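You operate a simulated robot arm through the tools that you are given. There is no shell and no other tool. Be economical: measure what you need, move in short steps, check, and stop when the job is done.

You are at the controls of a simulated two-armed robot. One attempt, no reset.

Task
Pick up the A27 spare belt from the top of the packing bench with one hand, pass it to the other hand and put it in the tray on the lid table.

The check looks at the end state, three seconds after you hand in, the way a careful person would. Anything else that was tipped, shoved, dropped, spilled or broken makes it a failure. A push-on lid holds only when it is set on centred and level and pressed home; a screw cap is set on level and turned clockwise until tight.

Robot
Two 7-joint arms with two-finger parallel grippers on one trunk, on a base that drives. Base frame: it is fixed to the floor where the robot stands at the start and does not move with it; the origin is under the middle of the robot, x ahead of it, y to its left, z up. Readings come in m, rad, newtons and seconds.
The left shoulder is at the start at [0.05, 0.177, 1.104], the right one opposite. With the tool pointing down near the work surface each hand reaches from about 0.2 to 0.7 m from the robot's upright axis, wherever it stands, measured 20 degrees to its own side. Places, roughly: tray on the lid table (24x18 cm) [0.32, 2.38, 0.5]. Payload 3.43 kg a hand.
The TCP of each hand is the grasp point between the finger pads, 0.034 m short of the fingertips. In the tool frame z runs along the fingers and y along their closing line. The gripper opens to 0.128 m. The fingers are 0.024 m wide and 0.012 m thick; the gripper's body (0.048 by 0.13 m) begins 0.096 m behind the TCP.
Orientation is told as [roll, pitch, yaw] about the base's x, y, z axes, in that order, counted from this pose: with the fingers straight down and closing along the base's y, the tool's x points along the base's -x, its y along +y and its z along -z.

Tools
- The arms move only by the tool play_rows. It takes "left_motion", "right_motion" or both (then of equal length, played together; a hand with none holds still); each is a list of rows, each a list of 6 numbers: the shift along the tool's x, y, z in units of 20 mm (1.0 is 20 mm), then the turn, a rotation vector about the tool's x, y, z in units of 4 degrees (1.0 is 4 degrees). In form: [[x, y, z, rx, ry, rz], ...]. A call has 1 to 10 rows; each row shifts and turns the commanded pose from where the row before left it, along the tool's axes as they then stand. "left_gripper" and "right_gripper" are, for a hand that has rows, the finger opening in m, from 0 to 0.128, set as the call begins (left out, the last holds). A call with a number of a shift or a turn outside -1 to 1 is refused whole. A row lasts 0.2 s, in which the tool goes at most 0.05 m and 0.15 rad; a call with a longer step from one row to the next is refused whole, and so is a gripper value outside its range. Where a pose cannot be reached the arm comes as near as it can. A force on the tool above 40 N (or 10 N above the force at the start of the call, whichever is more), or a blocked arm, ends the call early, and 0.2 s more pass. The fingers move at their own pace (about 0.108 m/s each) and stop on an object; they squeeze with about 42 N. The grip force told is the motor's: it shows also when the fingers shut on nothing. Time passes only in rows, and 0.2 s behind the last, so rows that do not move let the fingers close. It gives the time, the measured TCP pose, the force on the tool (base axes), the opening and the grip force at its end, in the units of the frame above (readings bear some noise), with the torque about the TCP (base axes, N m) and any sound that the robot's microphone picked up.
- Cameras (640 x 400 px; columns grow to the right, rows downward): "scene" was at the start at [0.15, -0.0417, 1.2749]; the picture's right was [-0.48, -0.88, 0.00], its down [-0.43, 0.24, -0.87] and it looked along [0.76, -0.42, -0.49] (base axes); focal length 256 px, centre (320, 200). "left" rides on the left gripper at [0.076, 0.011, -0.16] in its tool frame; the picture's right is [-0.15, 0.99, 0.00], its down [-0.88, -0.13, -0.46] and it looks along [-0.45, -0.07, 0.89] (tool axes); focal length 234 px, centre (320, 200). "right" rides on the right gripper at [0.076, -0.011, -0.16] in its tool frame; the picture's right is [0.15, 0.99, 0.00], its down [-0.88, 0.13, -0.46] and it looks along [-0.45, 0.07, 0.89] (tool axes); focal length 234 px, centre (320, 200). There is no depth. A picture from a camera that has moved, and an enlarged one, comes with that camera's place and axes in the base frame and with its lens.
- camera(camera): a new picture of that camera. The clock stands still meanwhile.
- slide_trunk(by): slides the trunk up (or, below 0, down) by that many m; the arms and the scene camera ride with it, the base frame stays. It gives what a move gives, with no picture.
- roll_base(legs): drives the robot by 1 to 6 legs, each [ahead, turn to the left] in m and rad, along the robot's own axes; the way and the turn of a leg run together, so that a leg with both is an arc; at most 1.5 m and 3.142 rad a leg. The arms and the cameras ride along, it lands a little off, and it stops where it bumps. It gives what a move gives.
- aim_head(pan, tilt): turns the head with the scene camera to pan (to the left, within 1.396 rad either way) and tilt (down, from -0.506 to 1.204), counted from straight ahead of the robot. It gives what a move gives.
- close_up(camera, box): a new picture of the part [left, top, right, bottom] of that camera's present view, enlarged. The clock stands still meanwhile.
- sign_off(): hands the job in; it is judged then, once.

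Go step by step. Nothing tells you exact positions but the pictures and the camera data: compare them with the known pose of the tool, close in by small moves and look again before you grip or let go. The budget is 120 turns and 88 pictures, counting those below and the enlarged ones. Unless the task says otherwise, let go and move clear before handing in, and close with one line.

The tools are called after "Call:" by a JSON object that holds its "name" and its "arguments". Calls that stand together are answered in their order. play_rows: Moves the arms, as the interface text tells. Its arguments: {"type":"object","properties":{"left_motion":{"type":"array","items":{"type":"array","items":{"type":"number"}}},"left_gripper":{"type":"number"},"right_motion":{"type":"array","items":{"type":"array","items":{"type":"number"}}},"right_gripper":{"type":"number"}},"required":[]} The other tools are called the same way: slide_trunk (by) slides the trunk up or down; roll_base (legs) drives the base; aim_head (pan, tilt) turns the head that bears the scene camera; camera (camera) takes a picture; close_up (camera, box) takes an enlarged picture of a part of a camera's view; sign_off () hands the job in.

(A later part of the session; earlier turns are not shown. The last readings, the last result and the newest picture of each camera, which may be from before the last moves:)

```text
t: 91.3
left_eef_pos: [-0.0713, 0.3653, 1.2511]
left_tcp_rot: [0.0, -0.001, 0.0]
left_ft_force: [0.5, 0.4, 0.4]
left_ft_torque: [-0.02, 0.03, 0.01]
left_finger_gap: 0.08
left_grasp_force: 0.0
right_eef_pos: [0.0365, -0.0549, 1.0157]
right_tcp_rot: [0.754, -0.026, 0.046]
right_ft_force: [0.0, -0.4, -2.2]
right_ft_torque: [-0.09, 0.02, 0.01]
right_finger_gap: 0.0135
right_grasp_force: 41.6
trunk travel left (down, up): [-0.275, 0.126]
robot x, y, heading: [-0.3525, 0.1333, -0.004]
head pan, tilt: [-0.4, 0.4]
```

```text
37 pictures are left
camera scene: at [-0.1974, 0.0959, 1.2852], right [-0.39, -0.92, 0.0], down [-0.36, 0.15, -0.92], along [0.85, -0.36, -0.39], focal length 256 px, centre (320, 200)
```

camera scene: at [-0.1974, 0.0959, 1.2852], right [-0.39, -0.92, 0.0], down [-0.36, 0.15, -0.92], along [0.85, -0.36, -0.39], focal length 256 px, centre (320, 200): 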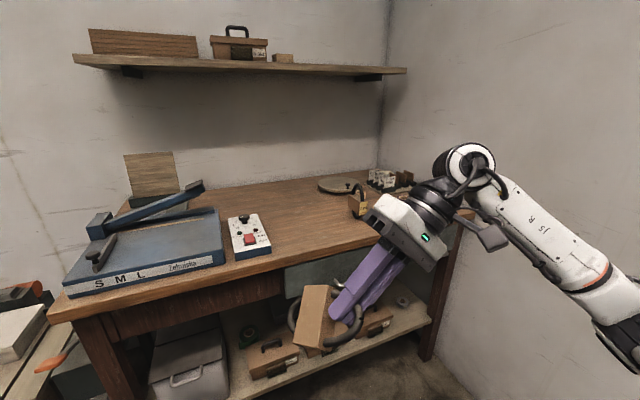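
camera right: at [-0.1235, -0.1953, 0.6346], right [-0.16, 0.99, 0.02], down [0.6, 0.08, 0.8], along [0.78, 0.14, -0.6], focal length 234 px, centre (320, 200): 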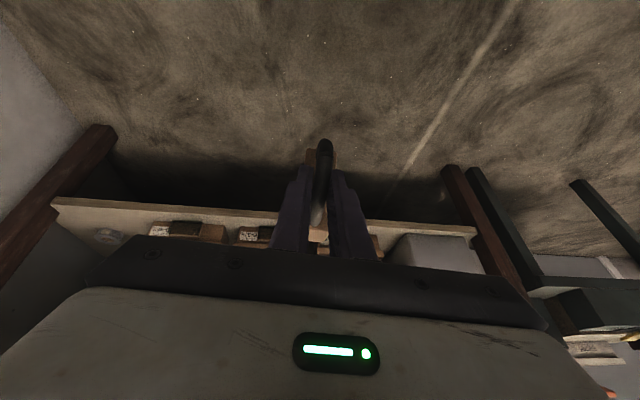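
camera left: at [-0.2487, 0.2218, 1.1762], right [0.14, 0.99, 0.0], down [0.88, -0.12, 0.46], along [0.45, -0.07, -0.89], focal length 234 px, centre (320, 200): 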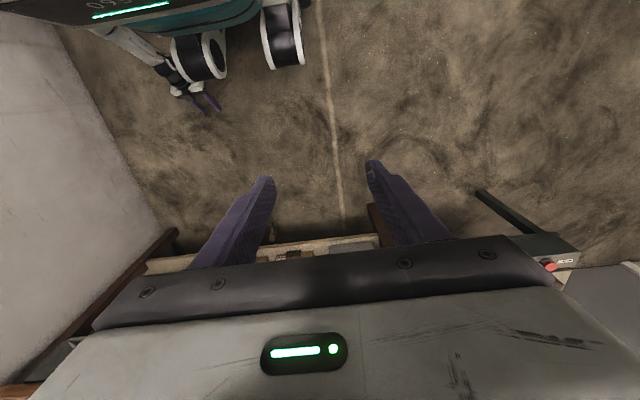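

The belt is stable. I finish rolling the right hand while bringing the left hand forward and down.

Call:
{"name": "play_rows", "arguments": {"right_motion": [[0, 0, 0, -0.9, 0, 0], [0, 0, 0, -0.9, 0, 0], [0, 0, 0, -0.9, 0, 0], [0, 0, 0, -0.9, 0, 0], [0, 0, 0, -0.9, 0, 0], [0, 0, 0, -0.9, 0, 0], [0, 0, 0, -0.9, 0, 0], [0, 0, 0, -0.9, 0, 0], [0, 0, 0, -0.9, 0, 0], [0, 0, 0, -0.9, 0, 0]], "left_motion": [[-0.5, 0.5, 1, 0, 0, 0], [-0.5, 0.5, 1, 0, 0, 0], [-0.5, 0.5, 1, 0, 0, 0], [-0.5, 0.5, 1, 0, 0, 0], [-0.5, 0.3, 1, 0, 0, 0], [-0.5, 0.3, 1, 0, 0, 0], [-0.5, 0, 1, 0, 0, 0], [-0.5, 0, 1, 0, 0, 0], [-0.5, 0, 1, 0, 0, 0], [-0.5, 0, 1, 0, 0, 0]]}}

Call:
{"name": "play_rows", "arguments": {"right_motion": [[0, 0, 0, -0.9, 0, 0], [0, 0, 0, -0.9, 0, 0], [0, 0, 0, -0.9, 0, 0], [0, 0, 0, 0, 0, 0], [0, 0, 0, 0, 0, 0], [0, 0, 0, 0, 0, 0], [0, 0, 0, 0, 0, 0], [0, 0, 0, 0, 0, 0], [0, 0, 0, 0, 0, 0], [0, 0, 0, 0, 0, 0]], "left_motion": [[0, 0, 0, 1, 0, 0], [0, 0, 0, 1, 0, 0], [0, 0, 0, 1, 0, 0], [0, 0, 0, 1, 0, 0], [0, 0, 0, 1, 0, 0], [0, 0, 0, 1, 0, 0], [0, 0, 0, 1, 0, 0], [0, 0, 0, 1, 0, 0], [0, 0, 0, 1, 0, 0], [0, 0, 0, 1, 0, 0]]}}

Call:
{"name": "play_rows", "arguments": {"left_motion": [[0, 0, 0, 1, 0, 0], [0, 0, 0, 1, 0, 0], [0, 0, 0, 1, 0, 0], [0, 0, 0, 1, 0, 0], [0, 0, 0, 1, 0, 0], [0, 0, 0, 1, 0, 0], [0, 0, 0, 1, 0, 0], [0, 0, 0, 1, 0, 0], [0, 0, 0, 1, 0, 0], [0, 0, 0, 1, 0, 0]]}}

Call:
{"name": "aim_head", "arguments": {"pan": 0.05, "tilt": 0.6}}

Call:
{"name": "camera", "arguments": {"camera": "scene"}}

```text
t: 93.5
left_eef_pos: [0.029, 0.4174, 1.0501]
left_tcp_rot: [-0.001, -0.001, 0.0]
left_ft_force: [0.8, -1.0, -0.1]
left_ft_torque: [0.01, -0.03, 0.01]
left_finger_gap: 0.0802
left_grasp_force: 0.0
right_eef_pos: [0.0364, -0.0545, 1.0171]
right_tcp_rot: [1.383, -0.027, 0.047]
right_ft_force: [0.2, -0.4, -1.6]
right_ft_torque: [-0.09, 0.03, -0.01]
right_finger_gap: 0.0132
right_grasp_force: 41.6
trunk travel left (down, up): [-0.275, 0.126]
robot x, y, heading: [-0.354, 0.1291, -0.001]
head pan, tilt: [-0.4, 0.4]
```

```text
t: 95.7
left_eef_pos: [0.0282, 0.4174, 1.0501]
left_tcp_rot: [-0.699, -0.001, -0.001]
left_ft_force: [0.3, 0.1, 0.2]
left_ft_torque: [-0.02, 0.01, 0.01]
left_finger_gap: 0.08
left_grasp_force: 0.0
right_eef_pos: [0.0364, -0.0558, 1.0175]
right_tcp_rot: [1.571, -0.027, 0.046]
right_ft_force: [-0.3, 0.6, -1.6]
right_ft_torque: [-0.05, 0.04, 0.0]
right_finger_gap: 0.0131
right_grasp_force: 41.9
trunk travel left (down, up): [-0.275, 0.126]
robot x, y, heading: [-0.3548, 0.1249, 0.003]
head pan, tilt: [-0.4, 0.4]
```

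```text
t: 97.9
left_eef_pos: [0.0291, 0.4117, 1.0514]
left_tcp_rot: [-1.352, -0.001, -0.014]
left_ft_force: [-0.2, 0.5, -0.2]
left_ft_torque: [0.02, -0.01, 0.0]
left_finger_gap: 0.08
left_grasp_force: 0.2
left hand out of reach, approached as far as the arm can: row 10
right_eef_pos: [0.0368, -0.055, 1.0157]
right_tcp_rot: [1.572, -0.026, 0.046]
right_ft_force: [0.6, 0.1, -1.1]
right_ft_torque: [-0.06, 0.06, 0.0]
right_finger_gap: 0.0137
right_grasp_force: 42.2
trunk travel left (down, up): [-0.275, 0.126]
robot x, y, heading: [-0.3496, 0.1293, 0.002]
head pan, tilt: [-0.4, 0.4]
```

```text
t: 98.8
left_eef_pos: [0.0287, 0.4122, 1.0511]
left_tcp_rot: [-1.35, -0.002, -0.017]
left_ft_force: [0.3, -0.1, -0.1]
left_ft_torque: [-0.01, 0.03, -0.01]
left_finger_gap: 0.08
left_grasp_force: 0.1
right_eef_pos: [0.0367, -0.0556, 1.0167]
right_tcp_rot: [1.57, -0.026, 0.045]
right_ft_force: [-0.2, 0.8, -1.1]
right_ft_torque: [-0.04, 0.04, -0.01]
right_finger_gap: 0.0135
right_grasp_force: 42.7
trunk travel left (down, up): [-0.275, 0.126]
robot x, y, heading: [-0.3516, 0.126, 0.002]
head pan, tilt: [0.051, 0.6]
```

```text
36 pictures are left
camera scene: at [-0.1944, 0.1365, 1.2669], right [0.05, -1.0, 0.0], down [-0.56, -0.03, -0.83], along [0.82, 0.04, -0.56], focal length 256 px, centre (320, 200)
```

scene: 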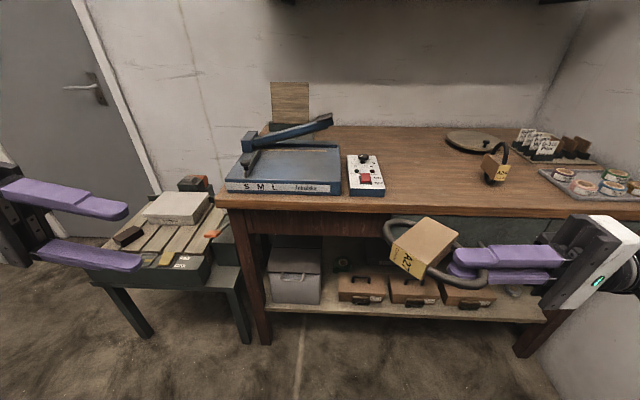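

The belt is presented neatly: sleeve centre about [0.074, 0.008, 1.01], thickness vertical. I finish the left roll and bring the left hand closer.

Call:
{"name": "play_rows", "arguments": {"left_motion": [[-0.2, 0.1, 0.9, 0.32, 0, 0], [-0.2, 0.1, 0.9, 0.32, 0, 0], [-0.2, 0.1, 0.9, 0.32, 0, 0], [-0.2, 0.1, 0.9, 0.32, 0, 0], [-0.2, 0.1, 0.9, 0.32, 0, 0], [-0.2, 0.1, 0.9, 0.32, 0, 0], [-0.2, 0.1, 0.9, 0.32, 0, 0], [-0.2, 0.1, 0.9, 0.32, 0, 0], [-0.2, 0.1, 0.9, 0.32, 0, 0], [-0.2, 0.1, 0.9, 0.32, 0, 0]]}}

Call:
{"name": "camera", "arguments": {"camera": "left"}}

Call:
{"name": "camera", "arguments": {"camera": "scene"}}

```text
t: 101.0
left_eef_pos: [0.0676, 0.2336, 1.0169]
left_tcp_rot: [-1.621, -0.001, 0.001]
left_ft_force: [-0.2, 0.5, -0.3]
left_ft_torque: [0.0, 0.04, 0.0]
left_finger_gap: 0.0802
left_grasp_force: 0.1
right_eef_pos: [0.0362, -0.0559, 1.0165]
right_tcp_rot: [1.57, -0.026, 0.045]
right_ft_force: [-0.3, 0.5, -1.1]
right_ft_torque: [-0.06, 0.03, 0.01]
right_finger_gap: 0.0136
right_grasp_force: 41.7
trunk travel left (down, up): [-0.275, 0.126]
robot x, y, heading: [-0.3565, 0.1306, 0.002]
head pan, tilt: [0.051, 0.6]
```

```text
35 pictures are left
camera left: at [-0.0075, 0.3929, 0.9974], right [0.15, -0.05, -0.99], down [0.88, 0.46, 0.11], along [0.45, -0.89, 0.11], focal length 234 px, centre (320, 200)
```

left: 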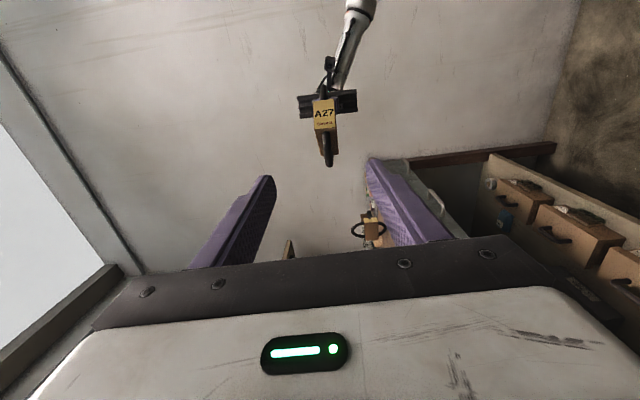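

```text
34 pictures are left
camera scene: at [-0.1944, 0.1365, 1.2669], right [0.05, -1.0, 0.0], down [-0.56, -0.03, -0.82], along [0.82, 0.04, -0.57], focal length 256 px, centre (320, 200)
```

scene: 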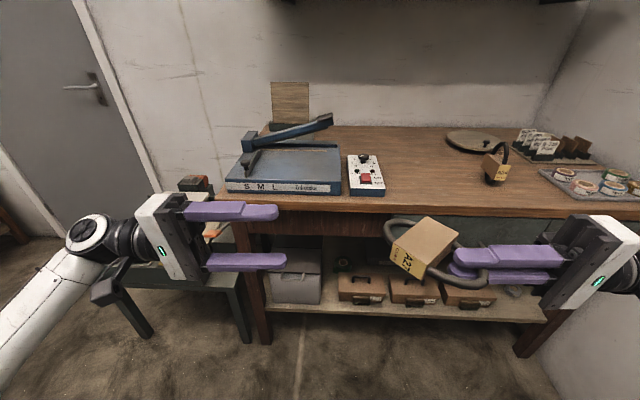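

The label appears centred between the left fingers in height (z≈1.015). I correct the slight over-roll and advance 0.14 m.

Call:
{"name": "play_rows", "arguments": {"left_motion": [[0, 0, 0, -0.7, 0, 0], [0, 0, 1, 0, 0, 0], [0, 0, 1, 0, 0, 0], [0, 0, 1, 0, 0, 0], [0, 0, 1, 0, 0, 0], [0, 0, 1, 0, 0, 0], [0, 0, 1, 0, 0, 0], [0, 0, 1, 0, 0, 0]]}}

Call:
{"name": "camera", "arguments": {"camera": "left"}}

Call:
{"name": "close_up", "arguments": {"camera": "scene", "box": [300, 180, 580, 320]}}

```text
t: 102.8
left_eef_pos: [0.0691, 0.0941, 1.0178]
left_tcp_rot: [-1.573, 0.001, -0.002]
left_ft_force: [-0.2, 1.0, -0.3]
left_ft_torque: [0.02, 0.02, 0.02]
left_finger_gap: 0.0801
left_grasp_force: 0.1
right_eef_pos: [0.037, -0.0553, 1.0151]
right_tcp_rot: [1.571, -0.027, 0.046]
right_ft_force: [-0.1, -0.6, -1.6]
right_ft_torque: [-0.08, 0.02, 0.02]
right_finger_gap: 0.0135
right_grasp_force: 42.5
trunk travel left (down, up): [-0.275, 0.126]
robot x, y, heading: [-0.3532, 0.1306, -0.004]
head pan, tilt: [0.051, 0.6]
```

```text
33 pictures are left
camera left: at [-0.0071, 0.2543, 1.0051], right [0.15, 0.0, -0.99], down [0.88, 0.46, 0.13], along [0.45, -0.89, 0.07], focal length 234 px, centre (320, 200)
```

left: 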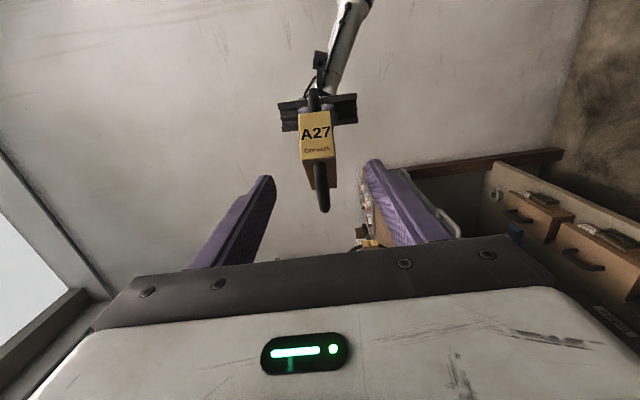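

```text
2.29 times, centred on (440, 250) of scene
camera zoom: at [-0.1944, 0.1364, 1.2669], right [0.05, -1.0, 0.0], down [-0.56, -0.03, -0.83], along [0.82, 0.04, -0.56], focal length 586 px, centre (46, 86)
```

zoom: 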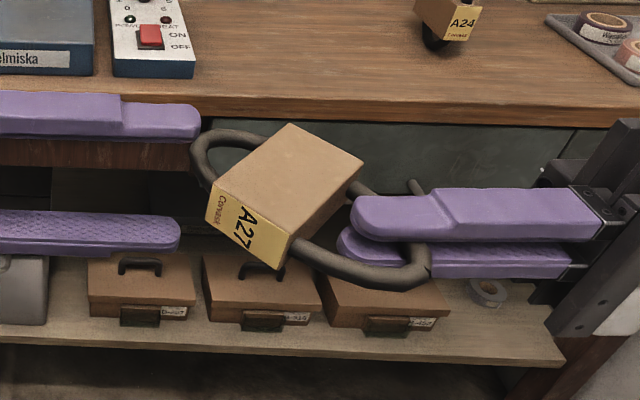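

Alignment is good with ~8–12 mm clearance to the right fingers in x. I advance so the left pads cover the sleeve.

Call:
{"name": "play_rows", "arguments": {"left_motion": [[-0.05, 0, 0.9, 0, 0, 0], [-0.05, 0, 0.9, 0, 0, 0], [-0.05, 0, 0.9, 0, 0, 0], [-0.05, 0, 0.9, 0, 0, 0]]}}

Call:
{"name": "camera", "arguments": {"camera": "left"}}

Call:
{"name": "close_up", "arguments": {"camera": "scene", "box": [300, 180, 580, 320]}}

```text
t: 103.8
left_eef_pos: [0.0731, 0.0241, 1.0184]
left_tcp_rot: [-1.572, -0.001, 0.0]
left_ft_force: [0.1, -0.7, -0.3]
left_ft_torque: [0.01, -0.03, 0.0]
left_finger_gap: 0.0801
left_grasp_force: 0.1
right_eef_pos: [0.0358, -0.0551, 1.0161]
right_tcp_rot: [1.571, -0.026, 0.047]
right_ft_force: [-0.1, 0.1, -1.6]
right_ft_torque: [-0.06, 0.08, -0.02]
right_finger_gap: 0.0133
right_grasp_force: 42.1
trunk travel left (down, up): [-0.275, 0.126]
robot x, y, heading: [-0.351, 0.1315, -0.006]
head pan, tilt: [0.051, 0.6]
```

```text
31 pictures are left
camera left: at [-0.0039, 0.1827, 1.0056], right [0.15, 0.0, -0.99], down [0.88, 0.46, 0.13], along [0.45, -0.89, 0.07], focal length 234 px, centre (320, 200)
```

left: 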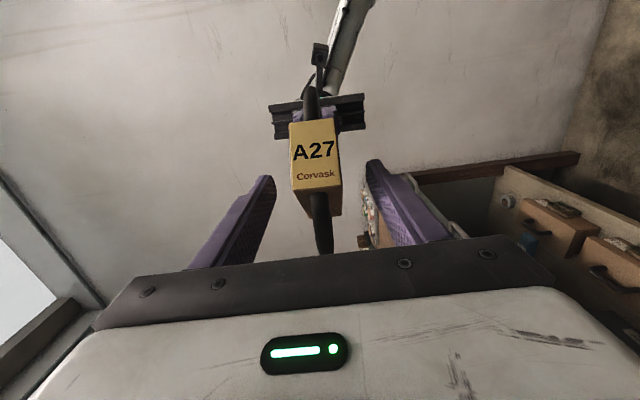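

```text
2.29 times, centred on (440, 250) of scene
camera zoom: at [-0.1944, 0.1364, 1.2669], right [0.05, -1.0, 0.0], down [-0.56, -0.03, -0.83], along [0.82, 0.04, -0.56], focal length 586 px, centre (46, 86)
```

zoom: 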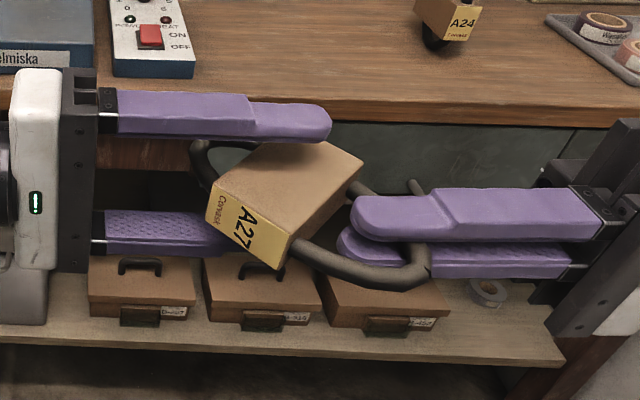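

The sleeve is centred between the left pads. I advance 1 cm more and close the left gripper.

Call:
{"name": "play_rows", "arguments": {"left_motion": [[0, 0, 0.5, 0, 0, 0]]}}

Call:
{"name": "play_rows", "arguments": {"left_motion": [[0, 0, 0, 0, 0, 0], [0, 0, 0, 0, 0, 0], [0, 0, 0, 0, 0, 0], [0, 0, 0, 0, 0, 0]], "left_gripper": 0.0}}

Call:
{"name": "close_up", "arguments": {"camera": "scene", "box": [300, 180, 580, 320]}}

```text
t: 104.2
left_eef_pos: [0.0731, 0.0117, 1.0187]
left_tcp_rot: [-1.572, 0.001, 0.0]
left_ft_force: [0.1, -0.5, -0.5]
left_ft_torque: [-0.01, -0.03, -0.01]
left_finger_gap: 0.0801
left_grasp_force: 0.1
right_eef_pos: [0.0362, -0.0554, 1.0152]
right_tcp_rot: [1.57, -0.026, 0.044]
right_ft_force: [-0.9, 0.1, -1.0]
right_ft_torque: [-0.06, 0.01, 0.01]
right_finger_gap: 0.0135
right_grasp_force: 41.5
trunk travel left (down, up): [-0.275, 0.126]
robot x, y, heading: [-0.3557, 0.1347, -0.002]
head pan, tilt: [0.051, 0.6]
```

```text
t: 105.2
left_eef_pos: [0.072, 0.0127, 1.0173]
left_tcp_rot: [-1.568, 0.0, 0.001]
left_ft_force: [0.5, -2.8, -4.8]
left_ft_torque: [0.56, -0.63, 0.18]
left_finger_gap: 0.0316
left_grasp_force: 42.2
right_eef_pos: [0.0366, -0.0547, 1.0168]
right_tcp_rot: [1.569, -0.028, 0.047]
right_ft_force: [-0.9, 3.5, 3.8]
right_ft_torque: [-0.28, 0.48, -0.06]
right_finger_gap: 0.0136
right_grasp_force: 42.2
trunk travel left (down, up): [-0.275, 0.126]
robot x, y, heading: [-0.3571, 0.127, 0.003]
head pan, tilt: [0.051, 0.6]
```

```text
2.29 times, centred on (440, 250) of scene
camera zoom: at [-0.1944, 0.1366, 1.2669], right [0.05, -1.0, 0.0], down [-0.56, -0.03, -0.83], along [0.82, 0.04, -0.56], focal length 586 px, centre (46, 86)
```

zoom: 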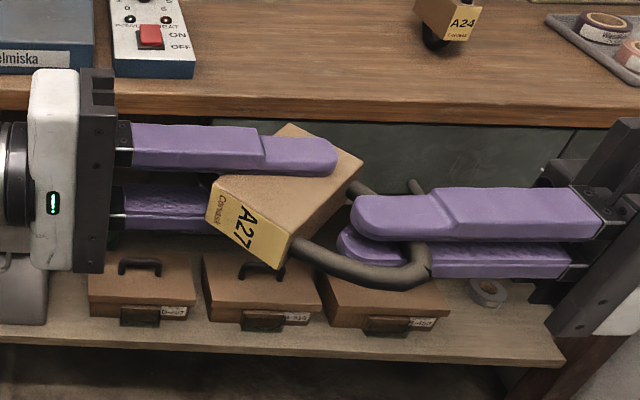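

Both hands hold A27. I open the right gripper and withdraw the right hand.

Call:
{"name": "play_rows", "arguments": {"right_motion": [[0, 0, 0, 0, 0, 0], [0, 0, 0, 0, 0, 0], [0, 0, 0, 0, 0, 0]], "right_gripper": 0.07}}

Call:
{"name": "play_rows", "arguments": {"right_motion": [[0, 0, -0.5, 0, 0, 0], [0, 0, -1, 0, 0, 0], [0, 0, -1, 0, 0, 0], [0, 0, -1, 0, 0, 0], [0, 0, -1, 0, 0, 0], [0, 0, -1, 0, 0, 0], [0, 0, -1, 0, 0, 0], [0, 0, -1, 0, 0, 0]]}}

Call:
{"name": "camera", "arguments": {"camera": "scene"}}

```text
t: 106.0
left_eef_pos: [0.0727, 0.0141, 1.0191]
left_tcp_rot: [-1.573, -0.001, -0.001]
left_ft_force: [0.1, 0.5, -1.0]
left_ft_torque: [0.03, 0.01, -0.02]
left_finger_gap: 0.0316
left_grasp_force: 41.5
right_eef_pos: [0.0367, -0.0536, 1.0159]
right_tcp_rot: [1.57, -0.026, 0.044]
right_ft_force: [1.3, -0.2, -0.4]
right_ft_torque: [-0.01, -0.01, 0.0]
right_finger_gap: 0.0699
right_grasp_force: 0.0
trunk travel left (down, up): [-0.275, 0.126]
robot x, y, heading: [-0.3535, 0.1293, -0.001]
head pan, tilt: [0.051, 0.6]
```

```text
t: 107.8
left_eef_pos: [0.0725, 0.0127, 1.0193]
left_tcp_rot: [-1.573, 0.001, -0.001]
left_ft_force: [0.2, -0.7, -1.6]
left_ft_torque: [0.0, 0.05, -0.01]
left_finger_gap: 0.0315
left_grasp_force: 41.7
right_eef_pos: [0.0443, -0.2058, 1.0158]
right_tcp_rot: [1.57, -0.028, 0.046]
right_ft_force: [0.5, 0.1, -1.0]
right_ft_torque: [0.0, -0.01, -0.04]
right_finger_gap: 0.0698
right_grasp_force: 0.0
trunk travel left (down, up): [-0.275, 0.126]
robot x, y, heading: [-0.3562, 0.1321, -0.004]
head pan, tilt: [0.051, 0.6]
```

```text
28 pictures are left
camera scene: at [-0.1944, 0.1365, 1.2669], right [0.05, -1.0, 0.0], down [-0.56, -0.03, -0.83], along [0.82, 0.04, -0.57], focal length 256 px, centre (320, 200)
```

scene: 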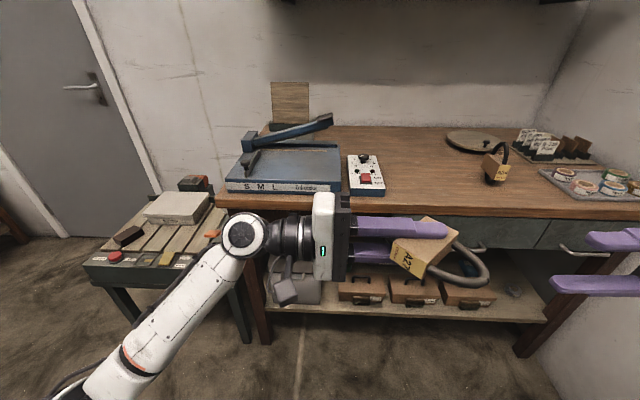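

The left hand now holds A27 alone, and the right is clear. I'll slowly roll the left hand fingers-down while drawing it toward its own side.

Call:
{"name": "play_rows", "arguments": {"left_motion": [[0, 0, -0.8, 0, 0, 0], [0, 0, -0.8, 0, 0, 0], [0, 0, -0.8, 0, 0, 0], [0, 0, -0.8, 0, 0, 0], [0, 0, -0.8, 0, 0, 0], [0, 0, -0.8, 0, 0, 0], [0, 0, -0.8, 0, 0, 0], [0, 0, -0.8, 0, 0, 0], [0, 0, -0.8, 0, 0, 0], [0, 0, -0.8, 0, 0, 0]], "right_motion": [[0, 0, 0, 1, 0, 0], [0, 0, 0, 1, 0, 0], [0, 0, 0, 1, 0, 0], [0, 0, 0, 1, 0, 0], [0, 0, 0, 1, 0, 0], [0, 0, 0, 1, 0, 0], [0, 0, 0, 1, 0, 0], [0, 0, 0, 1, 0, 0], [0, 0, 0, 1, 0, 0], [0, 0, 0, 1, 0, 0]]}}

Call:
{"name": "play_rows", "arguments": {"left_motion": [[0, 0, 0, -0.7, 0, 0], [0, 0, 0, -0.7, 0, 0], [0, 0, 0, -0.7, 0, 0], [0, 0, 0, -0.7, 0, 0], [0, 0, 0, -0.7, 0, 0], [0, 0, 0, -0.7, 0, 0], [0, 0, 0, -0.7, 0, 0], [0, 0, 0, -0.7, 0, 0], [0, 0, 0, -0.7, 0, 0], [0, 0, 0, -0.7, 0, 0]], "right_motion": [[0, 0, 0, 1, 0, 0], [0, 0, 0, 1, 0, 0], [0, 0, 0, 1, 0, 0], [0, 0, 0, 1, 0, 0], [0, 0, 0, 1, 0, 0], [0, 0, 0, 1, 0, 0], [0, 0, 0, 1, 0, 0], [0, 0, 0, 1, 0, 0], [0, 0, 0, 1, 0, 0], [0, 0, 0, 1, 0, 0]]}}

Call:
{"name": "play_rows", "arguments": {"left_motion": [[0, 0, 0, -0.7, 0, 0], [0, 0, 0, -0.7, 0, 0], [0, 0, 0, -0.7, 0, 0], [0, 0, 0, -0.7, 0, 0], [0, 0, 0, -0.7, 0, 0], [0, 0, 0, -0.7, 0, 0], [0, 0, 0, -0.7, 0, 0], [0, 0, 0, -0.7, 0, 0], [0, 0, 0, -0.7, 0, 0], [0, 0, 0, -0.7, 0, 0]]}}

Call:
{"name": "camera", "arguments": {"camera": "left"}}

```text
t: 110.0
left_eef_pos: [0.073, 0.1737, 1.0178]
left_tcp_rot: [-1.572, 0.0, 0.001]
left_ft_force: [0.2, -0.5, -0.9]
left_ft_torque: [-0.05, 0.01, -0.02]
left_finger_gap: 0.0316
left_grasp_force: 42.1
right_eef_pos: [0.0449, -0.2038, 1.0161]
right_tcp_rot: [0.872, -0.027, 0.044]
right_ft_force: [0.9, -0.4, -0.2]
right_ft_torque: [-0.03, -0.01, 0.03]
right_finger_gap: 0.0702
right_grasp_force: 0.0
trunk travel left (down, up): [-0.275, 0.126]
robot x, y, heading: [-0.3528, 0.132, 0.005]
head pan, tilt: [0.051, 0.6]
```

```text
t: 112.2
left_eef_pos: [0.0727, 0.173, 1.017]
left_tcp_rot: [-1.084, 0.0, -0.001]
left_ft_force: [-0.5, 0.3, -1.9]
left_ft_torque: [-0.01, -0.02, 0.01]
left_finger_gap: 0.0316
left_grasp_force: 42.3
right_eef_pos: [0.0433, -0.2045, 1.0174]
right_tcp_rot: [0.172, -0.026, 0.044]
right_ft_force: [-0.1, 0.2, 0.6]
right_ft_torque: [0.01, -0.02, -0.01]
right_finger_gap: 0.0701
right_grasp_force: 0.1
trunk travel left (down, up): [-0.275, 0.126]
robot x, y, heading: [-0.3511, 0.1283, 0.001]
head pan, tilt: [0.051, 0.6]
```

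```text
t: 114.4
left_eef_pos: [0.0727, 0.1719, 1.0183]
left_tcp_rot: [-0.595, -0.001, -0.002]
left_ft_force: [0.1, 0.2, -1.2]
left_ft_torque: [0.02, 0.0, 0.03]
left_finger_gap: 0.0316
left_grasp_force: 41.7
right_eef_pos: [0.044, -0.2047, 1.0176]
right_tcp_rot: [0.175, -0.026, 0.044]
right_ft_force: [0.3, -0.6, 1.1]
right_ft_torque: [-0.01, 0.03, -0.01]
right_finger_gap: 0.0699
right_grasp_force: 0.0
trunk travel left (down, up): [-0.275, 0.126]
robot x, y, heading: [-0.352, 0.1313, 0.001]
head pan, tilt: [0.051, 0.6]
```

```text
27 pictures are left
camera left: at [-0.0031, 0.2713, 1.1431], right [0.15, 0.82, -0.55], down [0.88, 0.15, 0.45], along [0.45, -0.55, -0.7], focal length 234 px, centre (320, 200)
```

left: 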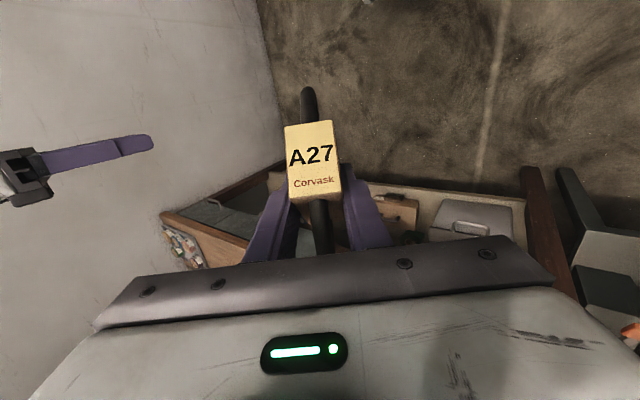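

The grip remains solid. I finish the roll and look to the left for the lid table.

Call:
{"name": "play_rows", "arguments": {"left_motion": [[0, 0, 0, -0.85, 0, 0], [0, 0, 0, -0.85, 0, 0], [0, 0, 0, -0.85, 0, 0], [0, 0, 0, -0.85, 0, 0], [0, 0, 0, -0.85, 0, 0], [0, 0, 0, -0.85, 0, 0], [0, 0, 0, -0.85, 0, 0], [0, 0, 0, -0.85, 0, 0], [0, 0, 0, -0.85, 0, 0], [0, 0, 0, -0.85, 0, 0]]}}

Call:
{"name": "aim_head", "arguments": {"pan": 1.2, "tilt": 0.35}}

Call:
{"name": "camera", "arguments": {"camera": "scene"}}

```text
t: 116.6
left_eef_pos: [0.0728, 0.1721, 1.0178]
left_tcp_rot: [0.0, -0.001, 0.0]
left_ft_force: [-0.5, -0.5, -1.4]
left_ft_torque: [-0.01, -0.04, -0.02]
left_finger_gap: 0.0315
left_grasp_force: 42.0
right_eef_pos: [0.0428, -0.2056, 1.0174]
right_tcp_rot: [0.174, -0.026, 0.045]
right_ft_force: [-0.9, -0.3, -0.4]
right_ft_torque: [-0.03, 0.0, 0.01]
right_finger_gap: 0.0699
right_grasp_force: 0.1
trunk travel left (down, up): [-0.275, 0.126]
robot x, y, heading: [-0.3553, 0.132, 0.001]
head pan, tilt: [0.051, 0.6]
```

```text
t: 118.0
left_eef_pos: [0.0731, 0.1739, 1.0168]
left_tcp_rot: [-0.003, 0.0, 0.0]
left_ft_force: [0.4, -1.1, -0.6]
left_ft_torque: [0.01, 0.03, -0.03]
left_finger_gap: 0.0315
left_grasp_force: 42.2
right_eef_pos: [0.0431, -0.2053, 1.0169]
right_tcp_rot: [0.174, -0.025, 0.046]
right_ft_force: [0.5, 0.1, -0.1]
right_ft_torque: [-0.03, 0.0, 0.03]
right_finger_gap: 0.0699
right_grasp_force: 0.1
trunk travel left (down, up): [-0.275, 0.126]
robot x, y, heading: [-0.3534, 0.1324, 0.001]
head pan, tilt: [1.201, 0.351]
```

```text
26 pictures are left
camera scene: at [-0.2489, 0.219, 1.2897], right [0.93, -0.36, 0.0], down [-0.12, -0.32, -0.94], along [0.34, 0.88, -0.34], focal length 256 px, centre (320, 200)
```

scene: 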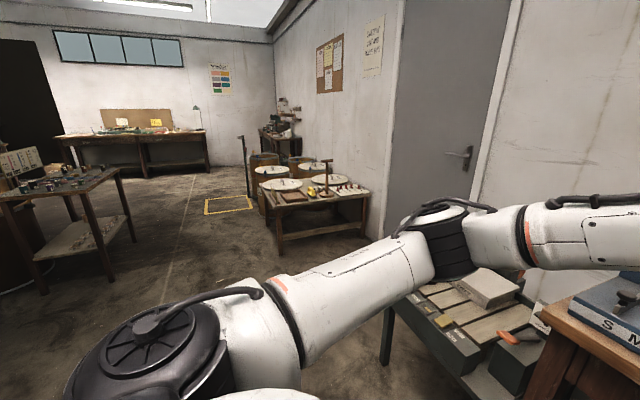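

The lid table is ahead-left around x 0.17–1.0, y≥2.25. I turn left, drive about 2.05 m along the free aisle, and turn back to face it.

Call:
{"name": "roll_base", "arguments": {"legs": [[0, 1.571], [1.0, 0], [1.05, 0], [0, -1.571]]}}

Call:
{"name": "aim_head", "arguments": {"pan": 0.25, "tilt": 0.7}}

Call:
{"name": "camera", "arguments": {"camera": "scene"}}

```text
t: 135.9
left_eef_pos: [0.045, 2.2081, 1.0179]
left_tcp_rot: [0.0, 0.0, -0.015]
left_ft_force: [0.4, 0.5, -1.6]
left_ft_torque: [0.01, -0.01, 0.0]
left_finger_gap: 0.0315
left_grasp_force: 41.7
right_eef_pos: [0.0076, 1.8302, 1.0169]
right_tcp_rot: [0.175, -0.026, 0.03]
right_ft_force: [-0.9, -0.3, 0.2]
right_ft_torque: [0.0, 0.01, -0.02]
right_finger_gap: 0.0704
right_grasp_force: 0.0
trunk travel left (down, up): [-0.275, 0.126]
robot x, y, heading: [-0.3815, 2.1711, -0.016]
head pan, tilt: [1.201, 0.351]
```

```text
t: 137.1
left_eef_pos: [0.0447, 2.2094, 1.0161]
left_tcp_rot: [0.0, -0.001, -0.017]
left_ft_force: [-0.2, 0.0, 0.0]
left_ft_torque: [-0.01, -0.01, -0.03]
left_finger_gap: 0.0314
left_grasp_force: 42.0
right_eef_pos: [0.0101, 1.8316, 1.0186]
right_tcp_rot: [0.175, -0.025, 0.029]
right_ft_force: [0.0, 0.1, 0.7]
right_ft_torque: [0.03, -0.02, 0.0]
right_finger_gap: 0.0701
right_grasp_force: 0.1
trunk travel left (down, up): [-0.275, 0.126]
robot x, y, heading: [-0.3804, 2.1696, -0.018]
head pan, tilt: [0.25, 0.7]
```

```text
25 pictures are left
camera scene: at [-0.2289, 2.1931, 1.2583], right [0.23, -0.97, 0.0], down [-0.63, -0.15, -0.77], along [0.74, 0.18, -0.64], focal length 256 px, centre (320, 200)
```

scene: 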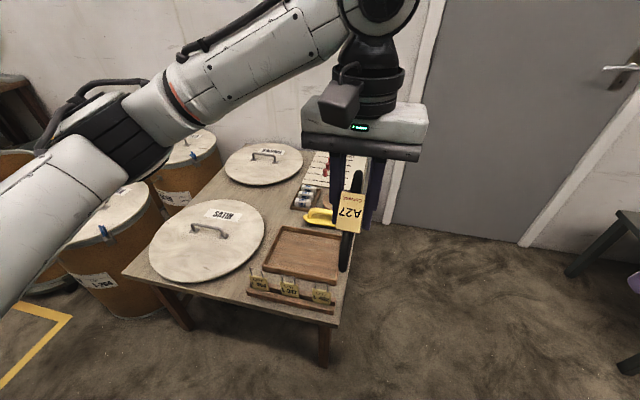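

The tray is empty at about [0.325, 2.375, 0.51], with a tag rack on its −x side but its −y side is free. I'll reposition to approach it from −y, facing +y.

Call:
{"name": "roll_base", "arguments": {"legs": [[0, -0.7], [0.55, 0], [0, 0.717], [0.4, 0], [0, 1.571]]}}

Call:
{"name": "aim_head", "arguments": {"pan": 0.1, "tilt": 0.7}}

Call:
{"name": "camera", "arguments": {"camera": "scene"}}

```text
t: 150.0
left_eef_pos: [0.3969, 2.229, 1.0185]
left_tcp_rot: [-0.003, 0.0, 1.56]
left_ft_force: [-0.3, 0.4, -1.9]
left_ft_torque: [0.05, 0.0, 0.0]
left_finger_gap: 0.0318
left_grasp_force: 42.1
right_eef_pos: [0.7756, 2.1957, 1.0159]
right_tcp_rot: [0.173, -0.026, 1.605]
right_ft_force: [0.1, 0.3, -0.3]
right_ft_torque: [-0.02, 0.0, 0.01]
right_finger_gap: 0.0701
right_grasp_force: 0.1
trunk travel left (down, up): [-0.275, 0.126]
robot x, y, heading: [0.4333, 1.8063, 1.557]
head pan, tilt: [0.25, 0.7]
```

```text
t: 150.7
left_eef_pos: [0.3966, 2.2286, 1.0176]
left_tcp_rot: [0.001, 0.0, 1.559]
left_ft_force: [0.4, 0.0, -2.0]
left_ft_torque: [0.0, -0.01, 0.0]
left_finger_gap: 0.0313
left_grasp_force: 42.5
right_eef_pos: [0.7748, 2.1951, 1.0179]
right_tcp_rot: [0.173, -0.026, 1.604]
right_ft_force: [-0.4, 0.8, -0.5]
right_ft_torque: [0.0, -0.02, -0.04]
right_finger_gap: 0.0699
right_grasp_force: 0.0
trunk travel left (down, up): [-0.275, 0.126]
robot x, y, heading: [0.4344, 1.8021, 1.558]
head pan, tilt: [0.099, 0.7]
```

```text
24 pictures are left
camera scene: at [0.4286, 1.9592, 1.2583], right [1.0, 0.09, 0.0], down [0.06, -0.64, -0.76], along [-0.07, 0.76, -0.64], focal length 256 px, centre (320, 200)
```

scene: 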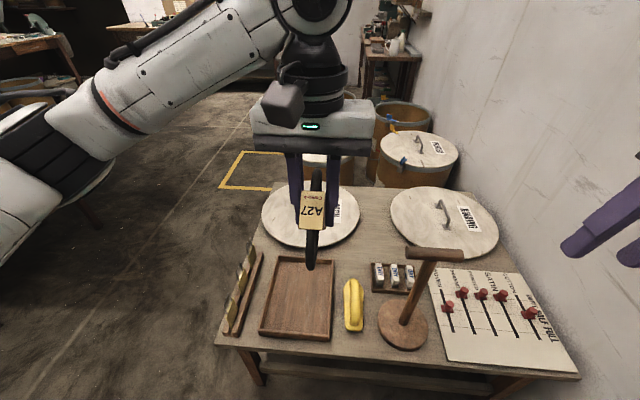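

Everything's visible: the tray centre [0.32, 2.375], a tall T-stand at x≈0.62 to avoid. I retract and raise the right hand first, then lower the trunk.

Call:
{"name": "play_rows", "arguments": {"right_motion": [[1, 0, -0.7, 0, 0, 0], [1, 0, -0.7, 0, 0, 0], [1, 0, -0.7, 0, 0, 0], [1, 0, -0.7, 0, 0, 0], [1, 0, -0.7, 0, 0, 0], [0.5, 0, -0.7, 0, 0, 0]]}}

Call:
{"name": "slide_trunk", "arguments": {"by": -0.275}}

Call:
{"name": "camera", "arguments": {"camera": "scene"}}

```text
t: 152.1
left_eef_pos: [0.3964, 2.2281, 1.0189]
left_tcp_rot: [-0.003, -0.003, 1.558]
left_ft_force: [0.0, -0.2, -2.3]
left_ft_torque: [0.01, -0.01, 0.0]
left_finger_gap: 0.0317
left_grasp_force: 42.5
right_eef_pos: [0.7926, 2.0823, 1.0984]
right_tcp_rot: [0.176, -0.026, 1.602]
right_ft_force: [-0.2, -0.6, 0.2]
right_ft_torque: [0.03, 0.01, 0.03]
right_finger_gap: 0.0701
right_grasp_force: 0.0
trunk travel left (down, up): [-0.275, 0.126]
robot x, y, heading: [0.437, 1.8005, 1.56]
head pan, tilt: [0.099, 0.7]
```

```text
t: 154.8
left_eef_pos: [0.3966, 2.2295, 0.7433]
left_tcp_rot: [0.001, -0.001, 1.558]
left_ft_force: [0.0, 0.5, -0.7]
left_ft_torque: [-0.01, -0.01, -0.02]
left_finger_gap: 0.0318
left_grasp_force: 41.8
right_eef_pos: [0.793, 2.084, 0.8237]
right_tcp_rot: [0.175, -0.026, 1.603]
right_ft_force: [0.1, -0.3, -0.5]
right_ft_torque: [-0.02, 0.02, 0.03]
right_finger_gap: 0.0702
right_grasp_force: 0.1
trunk travel left (down, up): [0.0, 0.401]
robot x, y, heading: [0.4344, 1.8024, 1.559]
head pan, tilt: [0.099, 0.7]
```

```text
23 pictures are left
camera scene: at [0.4286, 1.9592, 0.9833], right [1.0, 0.09, 0.0], down [0.06, -0.64, -0.76], along [-0.07, 0.76, -0.64], focal length 256 px, centre (320, 200)
```

scene: 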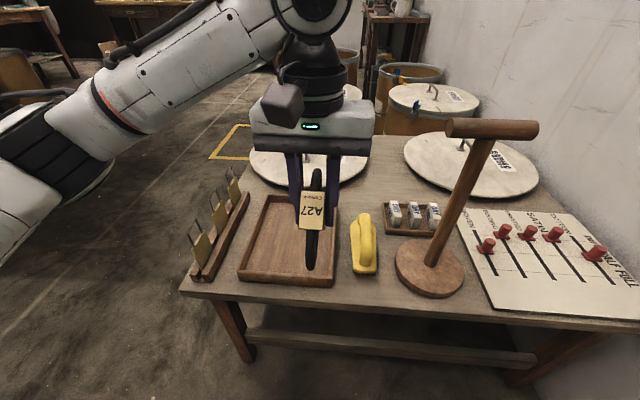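

Now I move the left hand over the tray at this height, then tilt it forward so the loop stands vertical.

Call:
{"name": "play_rows", "arguments": {"left_motion": [[-0.85, 0.45, 0, 0, 0, 0], [-0.85, 0.45, 0, 0, 0, 0], [-0.85, 0.45, 0, 0, 0, 0], [-0.85, 0.45, 0, 0, 0, 0], [-0.85, 0.45, 0, 0, 0, 0], [-0.85, 0.45, 0, 0, 0, 0], [-0.85, 0.45, 0, 0, 0, 0], [-0.85, 0.45, 0, 0, 0, 0]]}}

Call:
{"name": "play_rows", "arguments": {"left_motion": [[0, 0, 0, 0, -0.8, 0], [0, 0, 0, 0, -0.8, 0], [0, 0, 0, 0, -0.8, 0], [0, 0, 0, 0, -0.8, 0], [0, 0, 0, 0, -0.8, 0], [0, 0, 0, 0, -0.8, 0], [0, 0, 0, 0, -0.8, 0], [0, 0, 0, 0, -0.8, 0]]}}

Call:
{"name": "camera", "arguments": {"camera": "scene"}}

```text
t: 156.7
left_eef_pos: [0.326, 2.367, 0.7413]
left_tcp_rot: [-0.003, -0.001, 1.56]
left_ft_force: [0.6, -0.4, -1.2]
left_ft_torque: [0.03, 0.01, -0.02]
left_finger_gap: 0.0315
left_grasp_force: 42.0
right_eef_pos: [0.7933, 2.083, 0.8226]
right_tcp_rot: [0.175, -0.026, 1.606]
right_ft_force: [-0.8, 0.1, -0.3]
right_ft_torque: [0.04, 0.0, 0.01]
right_finger_gap: 0.0702
right_grasp_force: 0.0
trunk travel left (down, up): [0.0, 0.401]
robot x, y, heading: [0.4357, 1.8036, 1.562]
head pan, tilt: [0.099, 0.7]
```

```text
t: 158.4
left_eef_pos: [0.3273, 2.3643, 0.7432]
left_tcp_rot: [-0.002, -0.45, 1.559]
left_ft_force: [-0.3, 0.0, -0.4]
left_ft_torque: [0.02, -0.02, 0.0]
left_finger_gap: 0.0314
left_grasp_force: 41.8
right_eef_pos: [0.7925, 2.0822, 0.8231]
right_tcp_rot: [0.173, -0.025, 1.606]
right_ft_force: [-0.3, 0.5, -0.5]
right_ft_torque: [0.02, 0.03, 0.02]
right_finger_gap: 0.0699
right_grasp_force: 0.0
trunk travel left (down, up): [0.0, 0.401]
robot x, y, heading: [0.4363, 1.8027, 1.559]
head pan, tilt: [0.099, 0.7]
```

```text
22 pictures are left
camera scene: at [0.4287, 1.9592, 0.9833], right [1.0, 0.09, 0.0], down [0.06, -0.64, -0.76], along [-0.07, 0.76, -0.64], focal length 256 px, centre (320, 200)
```

scene: 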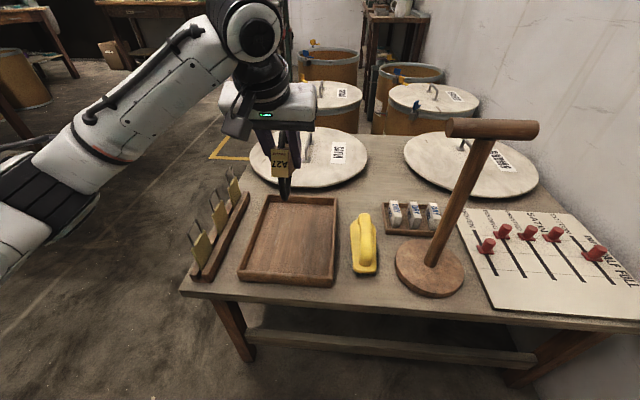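

Good reach. I complete the tilt to 49° and lower toward the tray.

Call:
{"name": "play_rows", "arguments": {"left_motion": [[0, 0, 0, 0, -0.83, 0], [0, 0, 0, 0, -0.83, 0], [0, 0, 0, 0, -0.83, 0], [0, 0, 0, 0, -0.83, 0], [0, 0, 0, 0, -0.83, 0], [0, 0, 0, 0, -0.83, 0], [0, 0, 0, 0, -0.83, 0]]}}

Call:
{"name": "play_rows", "arguments": {"left_motion": [[0.6, 0, 0.52, 0, 0, 0], [0.6, 0, 0.52, 0, 0, 0], [0.6, 0, 0.52, 0, 0, 0], [0.6, 0, 0.52, 0, 0, 0], [0.6, 0, 0.52, 0, 0, 0], [0.6, 0, 0.52, 0, 0, 0]]}}

Call:
{"name": "camera", "arguments": {"camera": "scene"}}

```text
t: 160.1
left_eef_pos: [0.3264, 2.3665, 0.7433]
left_tcp_rot: [0.002, -0.853, 1.561]
left_ft_force: [-0.4, -0.5, -1.3]
left_ft_torque: [0.0, 0.01, 0.0]
left_finger_gap: 0.0316
left_grasp_force: 41.3
right_eef_pos: [0.7935, 2.0828, 0.8234]
right_tcp_rot: [0.175, -0.027, 1.604]
right_ft_force: [0.0, -0.2, 0.0]
right_ft_torque: [0.01, 0.01, 0.01]
right_finger_gap: 0.0702
right_grasp_force: 0.1
trunk travel left (down, up): [0.0, 0.401]
robot x, y, heading: [0.436, 1.8043, 1.561]
head pan, tilt: [0.099, 0.7]
```

```text
t: 161.4
left_eef_pos: [0.327, 2.3664, 0.6473]
left_tcp_rot: [0.001, -0.853, 1.56]
left_ft_force: [-0.3, 0.5, -0.8]
left_ft_torque: [0.0, -0.05, 0.0]
left_finger_gap: 0.0317
left_grasp_force: 41.6
right_eef_pos: [0.793, 2.084, 0.8233]
right_tcp_rot: [0.174, -0.027, 1.602]
right_ft_force: [-0.3, -0.1, -0.6]
right_ft_torque: [-0.01, 0.0, -0.04]
right_finger_gap: 0.0698
right_grasp_force: 0.1
trunk travel left (down, up): [0.0, 0.401]
robot x, y, heading: [0.4381, 1.801, 1.562]
head pan, tilt: [0.099, 0.7]
```

```text
21 pictures are left
camera scene: at [0.4287, 1.9592, 0.9833], right [1.0, 0.09, 0.0], down [0.06, -0.64, -0.76], along [-0.07, 0.76, -0.64], focal length 256 px, centre (320, 200)
```

scene: 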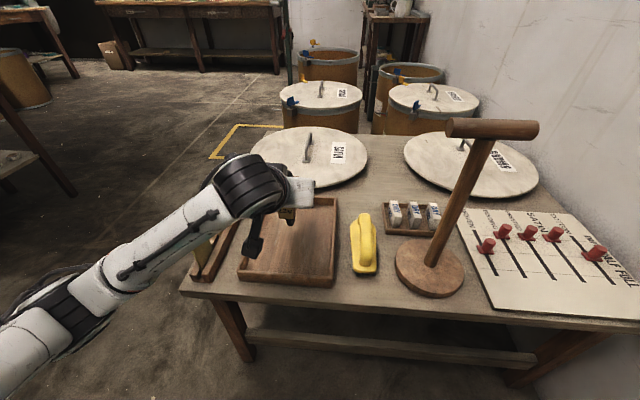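

The hand is at z 0.647 over the tray. I check clearance from the tag rack and the belt's pose.

Call:
{"name": "camera", "arguments": {"camera": "left"}}

Call:
{"name": "close_up", "arguments": {"camera": "scene", "box": [160, 140, 360, 300]}}

```text
20 pictures are left
camera left: at [0.3133, 2.1961, 0.6945], right [-0.99, 0.11, 0.11], down [0.13, 0.23, 0.96], along [0.08, 0.97, -0.25], focal length 234 px, centre (320, 200)
```

left: 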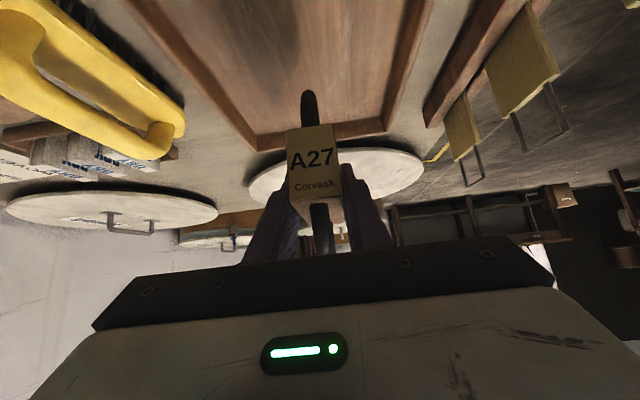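

```text
2.50 times, centred on (260, 220) of scene
camera zoom: at [0.4287, 1.9592, 0.9833], right [1.0, 0.09, 0.0], down [0.06, -0.64, -0.76], along [-0.07, 0.76, -0.64], focal length 641 px, centre (470, 150)
```

zoom: 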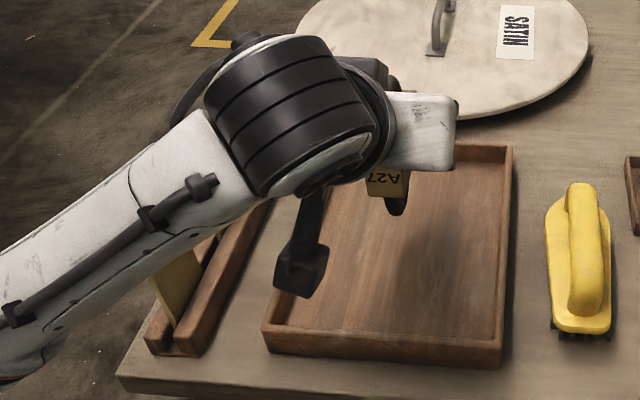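

The forearm clears the rack by ~0.1 m, and the belt hangs upright with its lower loop at z≈0.56. I lower 4 cm, then creep to contact.

Call:
{"name": "play_rows", "arguments": {"left_motion": [[0.45, 0, 0.39, 0, 0, 0], [0.45, 0, 0.39, 0, 0, 0], [0.3, 0, 0.26, 0, 0, 0], [0, 0, 0, 0, 0, 0]]}}

Call:
{"name": "camera", "arguments": {"camera": "left"}}

```text
t: 162.4
left_eef_pos: [0.3272, 2.366, 0.6163]
left_tcp_rot: [-0.001, -0.854, 1.561]
left_ft_force: [-0.8, 0.0, -1.1]
left_ft_torque: [0.0, -0.02, -0.01]
left_finger_gap: 0.0315
left_grasp_force: 42.2
right_eef_pos: [0.7942, 2.0838, 0.8234]
right_tcp_rot: [0.175, -0.025, 1.603]
right_ft_force: [-0.8, 0.6, -0.3]
right_ft_torque: [0.01, 0.02, 0.02]
right_finger_gap: 0.07
right_grasp_force: 0.1
trunk travel left (down, up): [0.0, 0.401]
robot x, y, heading: [0.4374, 1.8018, 1.557]
head pan, tilt: [0.099, 0.7]
```

```text
18 pictures are left
camera left: at [0.3139, 2.1956, 0.6624], right [-0.99, 0.11, 0.11], down [0.13, 0.23, 0.96], along [0.08, 0.97, -0.25], focal length 234 px, centre (320, 200)
```

left: 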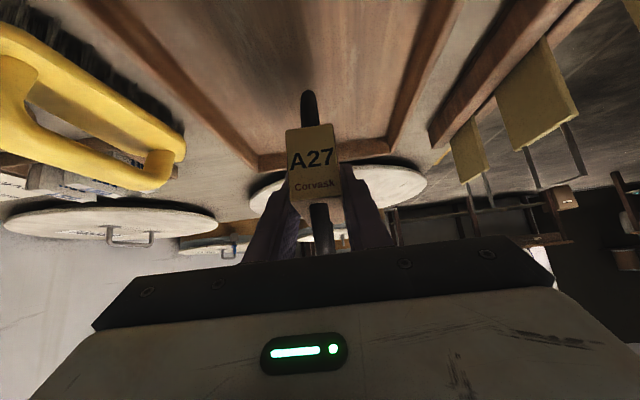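

Still no contact. I creep down in 4 mm steps watching the force.

Call:
{"name": "play_rows", "arguments": {"left_motion": [[0.15, 0, 0.13, 0, 0, 0], [0.15, 0, 0.13, 0, 0, 0], [0.15, 0, 0.13, 0, 0, 0], [0.15, 0, 0.13, 0, 0, 0], [0, 0, 0, 0, 0, 0]]}}

Call:
{"name": "play_rows", "arguments": {"left_motion": [[0.1, 0, 0.09, 0, 0, 0], [0.1, 0, 0.09, 0, 0, 0], [0, 0, 0, 0, 0, 0]]}}

```text
t: 163.7
left_eef_pos: [0.3271, 2.3635, 0.5994]
left_tcp_rot: [0.0, -0.854, 1.561]
left_ft_force: [-0.6, -0.5, 0.7]
left_ft_torque: [-0.1, 0.01, -0.02]
left_finger_gap: 0.0316
left_grasp_force: 41.8
right_eef_pos: [0.7944, 2.084, 0.8225]
right_tcp_rot: [0.174, -0.026, 1.603]
right_ft_force: [-0.5, -0.7, -0.8]
right_ft_torque: [0.0, 0.02, -0.02]
right_finger_gap: 0.07
right_grasp_force: 0.0
trunk travel left (down, up): [0.0, 0.401]
robot x, y, heading: [0.4371, 1.8036, 1.562]
head pan, tilt: [0.099, 0.7]
```

```text
t: 164.4
left_eef_pos: [0.3274, 2.3655, 0.5995]
left_tcp_rot: [-0.006, -0.865, 1.562]
left_ft_force: [-2.4, -7.7, 27.9]
left_ft_torque: [-1.37, 0.16, -0.04]
left_finger_gap: 0.0317
left_grasp_force: 41.7
right_eef_pos: [0.7947, 2.0824, 0.8234]
right_tcp_rot: [0.175, -0.031, 1.603]
right_ft_force: [0.5, -0.6, 0.5]
right_ft_torque: [0.0, -0.01, 0.02]
right_finger_gap: 0.0697
right_grasp_force: 0.0
trunk travel left (down, up): [0.0, 0.401]
robot x, y, heading: [0.4339, 1.8042, 1.56]
head pan, tilt: [0.099, 0.7]
```

Contact at 28 N, slightly toward my side of the centre. I ease off 3 mm and look at how level it stands.

Call:
{"name": "play_rows", "arguments": {"left_motion": [[-0.1, 0, -0.09, 0, 0, 0], [0, 0, 0, 0, 0, 0]]}}

Call:
{"name": "close_up", "arguments": {"camera": "left", "box": [240, 60, 400, 220]}}

Call:
{"name": "close_up", "arguments": {"camera": "scene", "box": [220, 160, 360, 300]}}

```text
t: 165.1
left_eef_pos: [0.3277, 2.3661, 0.5989]
left_tcp_rot: [-0.004, -0.86, 1.56]
left_ft_force: [2.7, 5.2, 19.9]
left_ft_torque: [0.06, -0.23, 0.07]
left_finger_gap: 0.0316
left_grasp_force: 41.9
right_eef_pos: [0.7953, 2.0836, 0.8236]
right_tcp_rot: [0.174, -0.028, 1.604]
right_ft_force: [0.1, 0.4, -0.1]
right_ft_torque: [-0.04, -0.02, 0.01]
right_finger_gap: 0.07
right_grasp_force: 0.0
trunk travel left (down, up): [0.0, 0.401]
robot x, y, heading: [0.4317, 1.8023, 1.556]
head pan, tilt: [0.099, 0.7]
```

```text
2.50 times, centred on (320, 140) of left
camera zoom: at [0.3136, 2.1954, 0.6447], right [-0.99, 0.11, 0.11], down [0.13, 0.23, 0.96], along [0.08, 0.97, -0.24], focal length 585 px, centre (320, 350)
```

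zoom: 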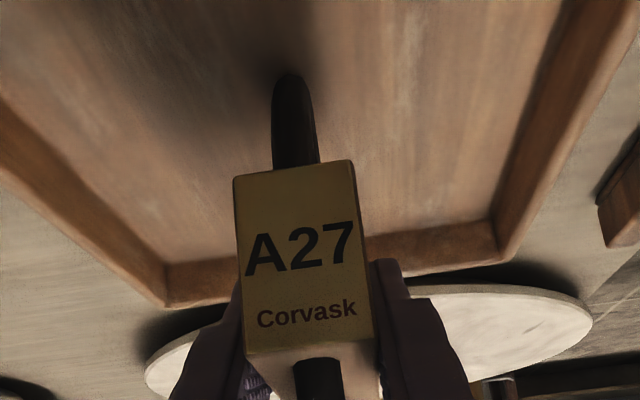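

```text
2.86 times, centred on (290, 230) of scene
camera zoom: at [0.4291, 1.9582, 0.9835], right [1.0, 0.09, 0.0], down [0.06, -0.64, -0.77], along [-0.07, 0.76, -0.64], focal length 732 px, centre (406, 114)
```

zoom: 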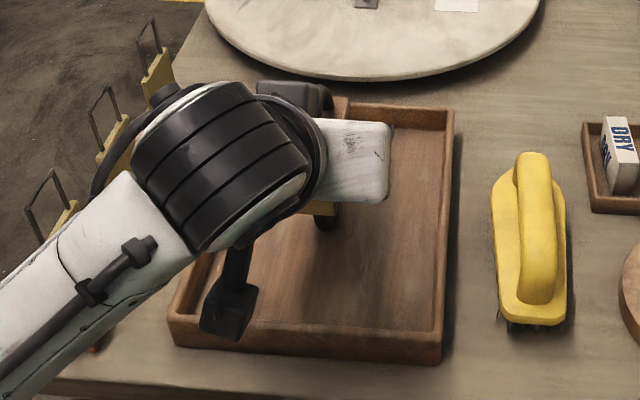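

The belt stands upright in the tray area with the sleeve level. I ease off slightly more and check that force falls before releasing.

Call:
{"name": "play_rows", "arguments": {"left_motion": [[-0.1, 0, -0.09, 0, 0, 0], [0, 0, 0, 0, 0, 0], [0, 0, 0, 0, 0, 0]]}}

```text
t: 165.8
left_eef_pos: [0.3271, 2.3658, 0.5998]
left_tcp_rot: [-0.001, -0.854, 1.556]
left_ft_force: [0.4, 3.9, 10.0]
left_ft_torque: [0.14, -0.17, 0.05]
left_finger_gap: 0.0316
left_grasp_force: 42.1
right_eef_pos: [0.7944, 2.0829, 0.824]
right_tcp_rot: [0.175, -0.029, 1.604]
right_ft_force: [0.5, -0.4, -0.3]
right_ft_torque: [0.02, 0.01, -0.01]
right_finger_gap: 0.0702
right_grasp_force: 0.1
trunk travel left (down, up): [0.0, 0.401]
robot x, y, heading: [0.4362, 1.8014, 1.558]
head pan, tilt: [0.099, 0.7]
```

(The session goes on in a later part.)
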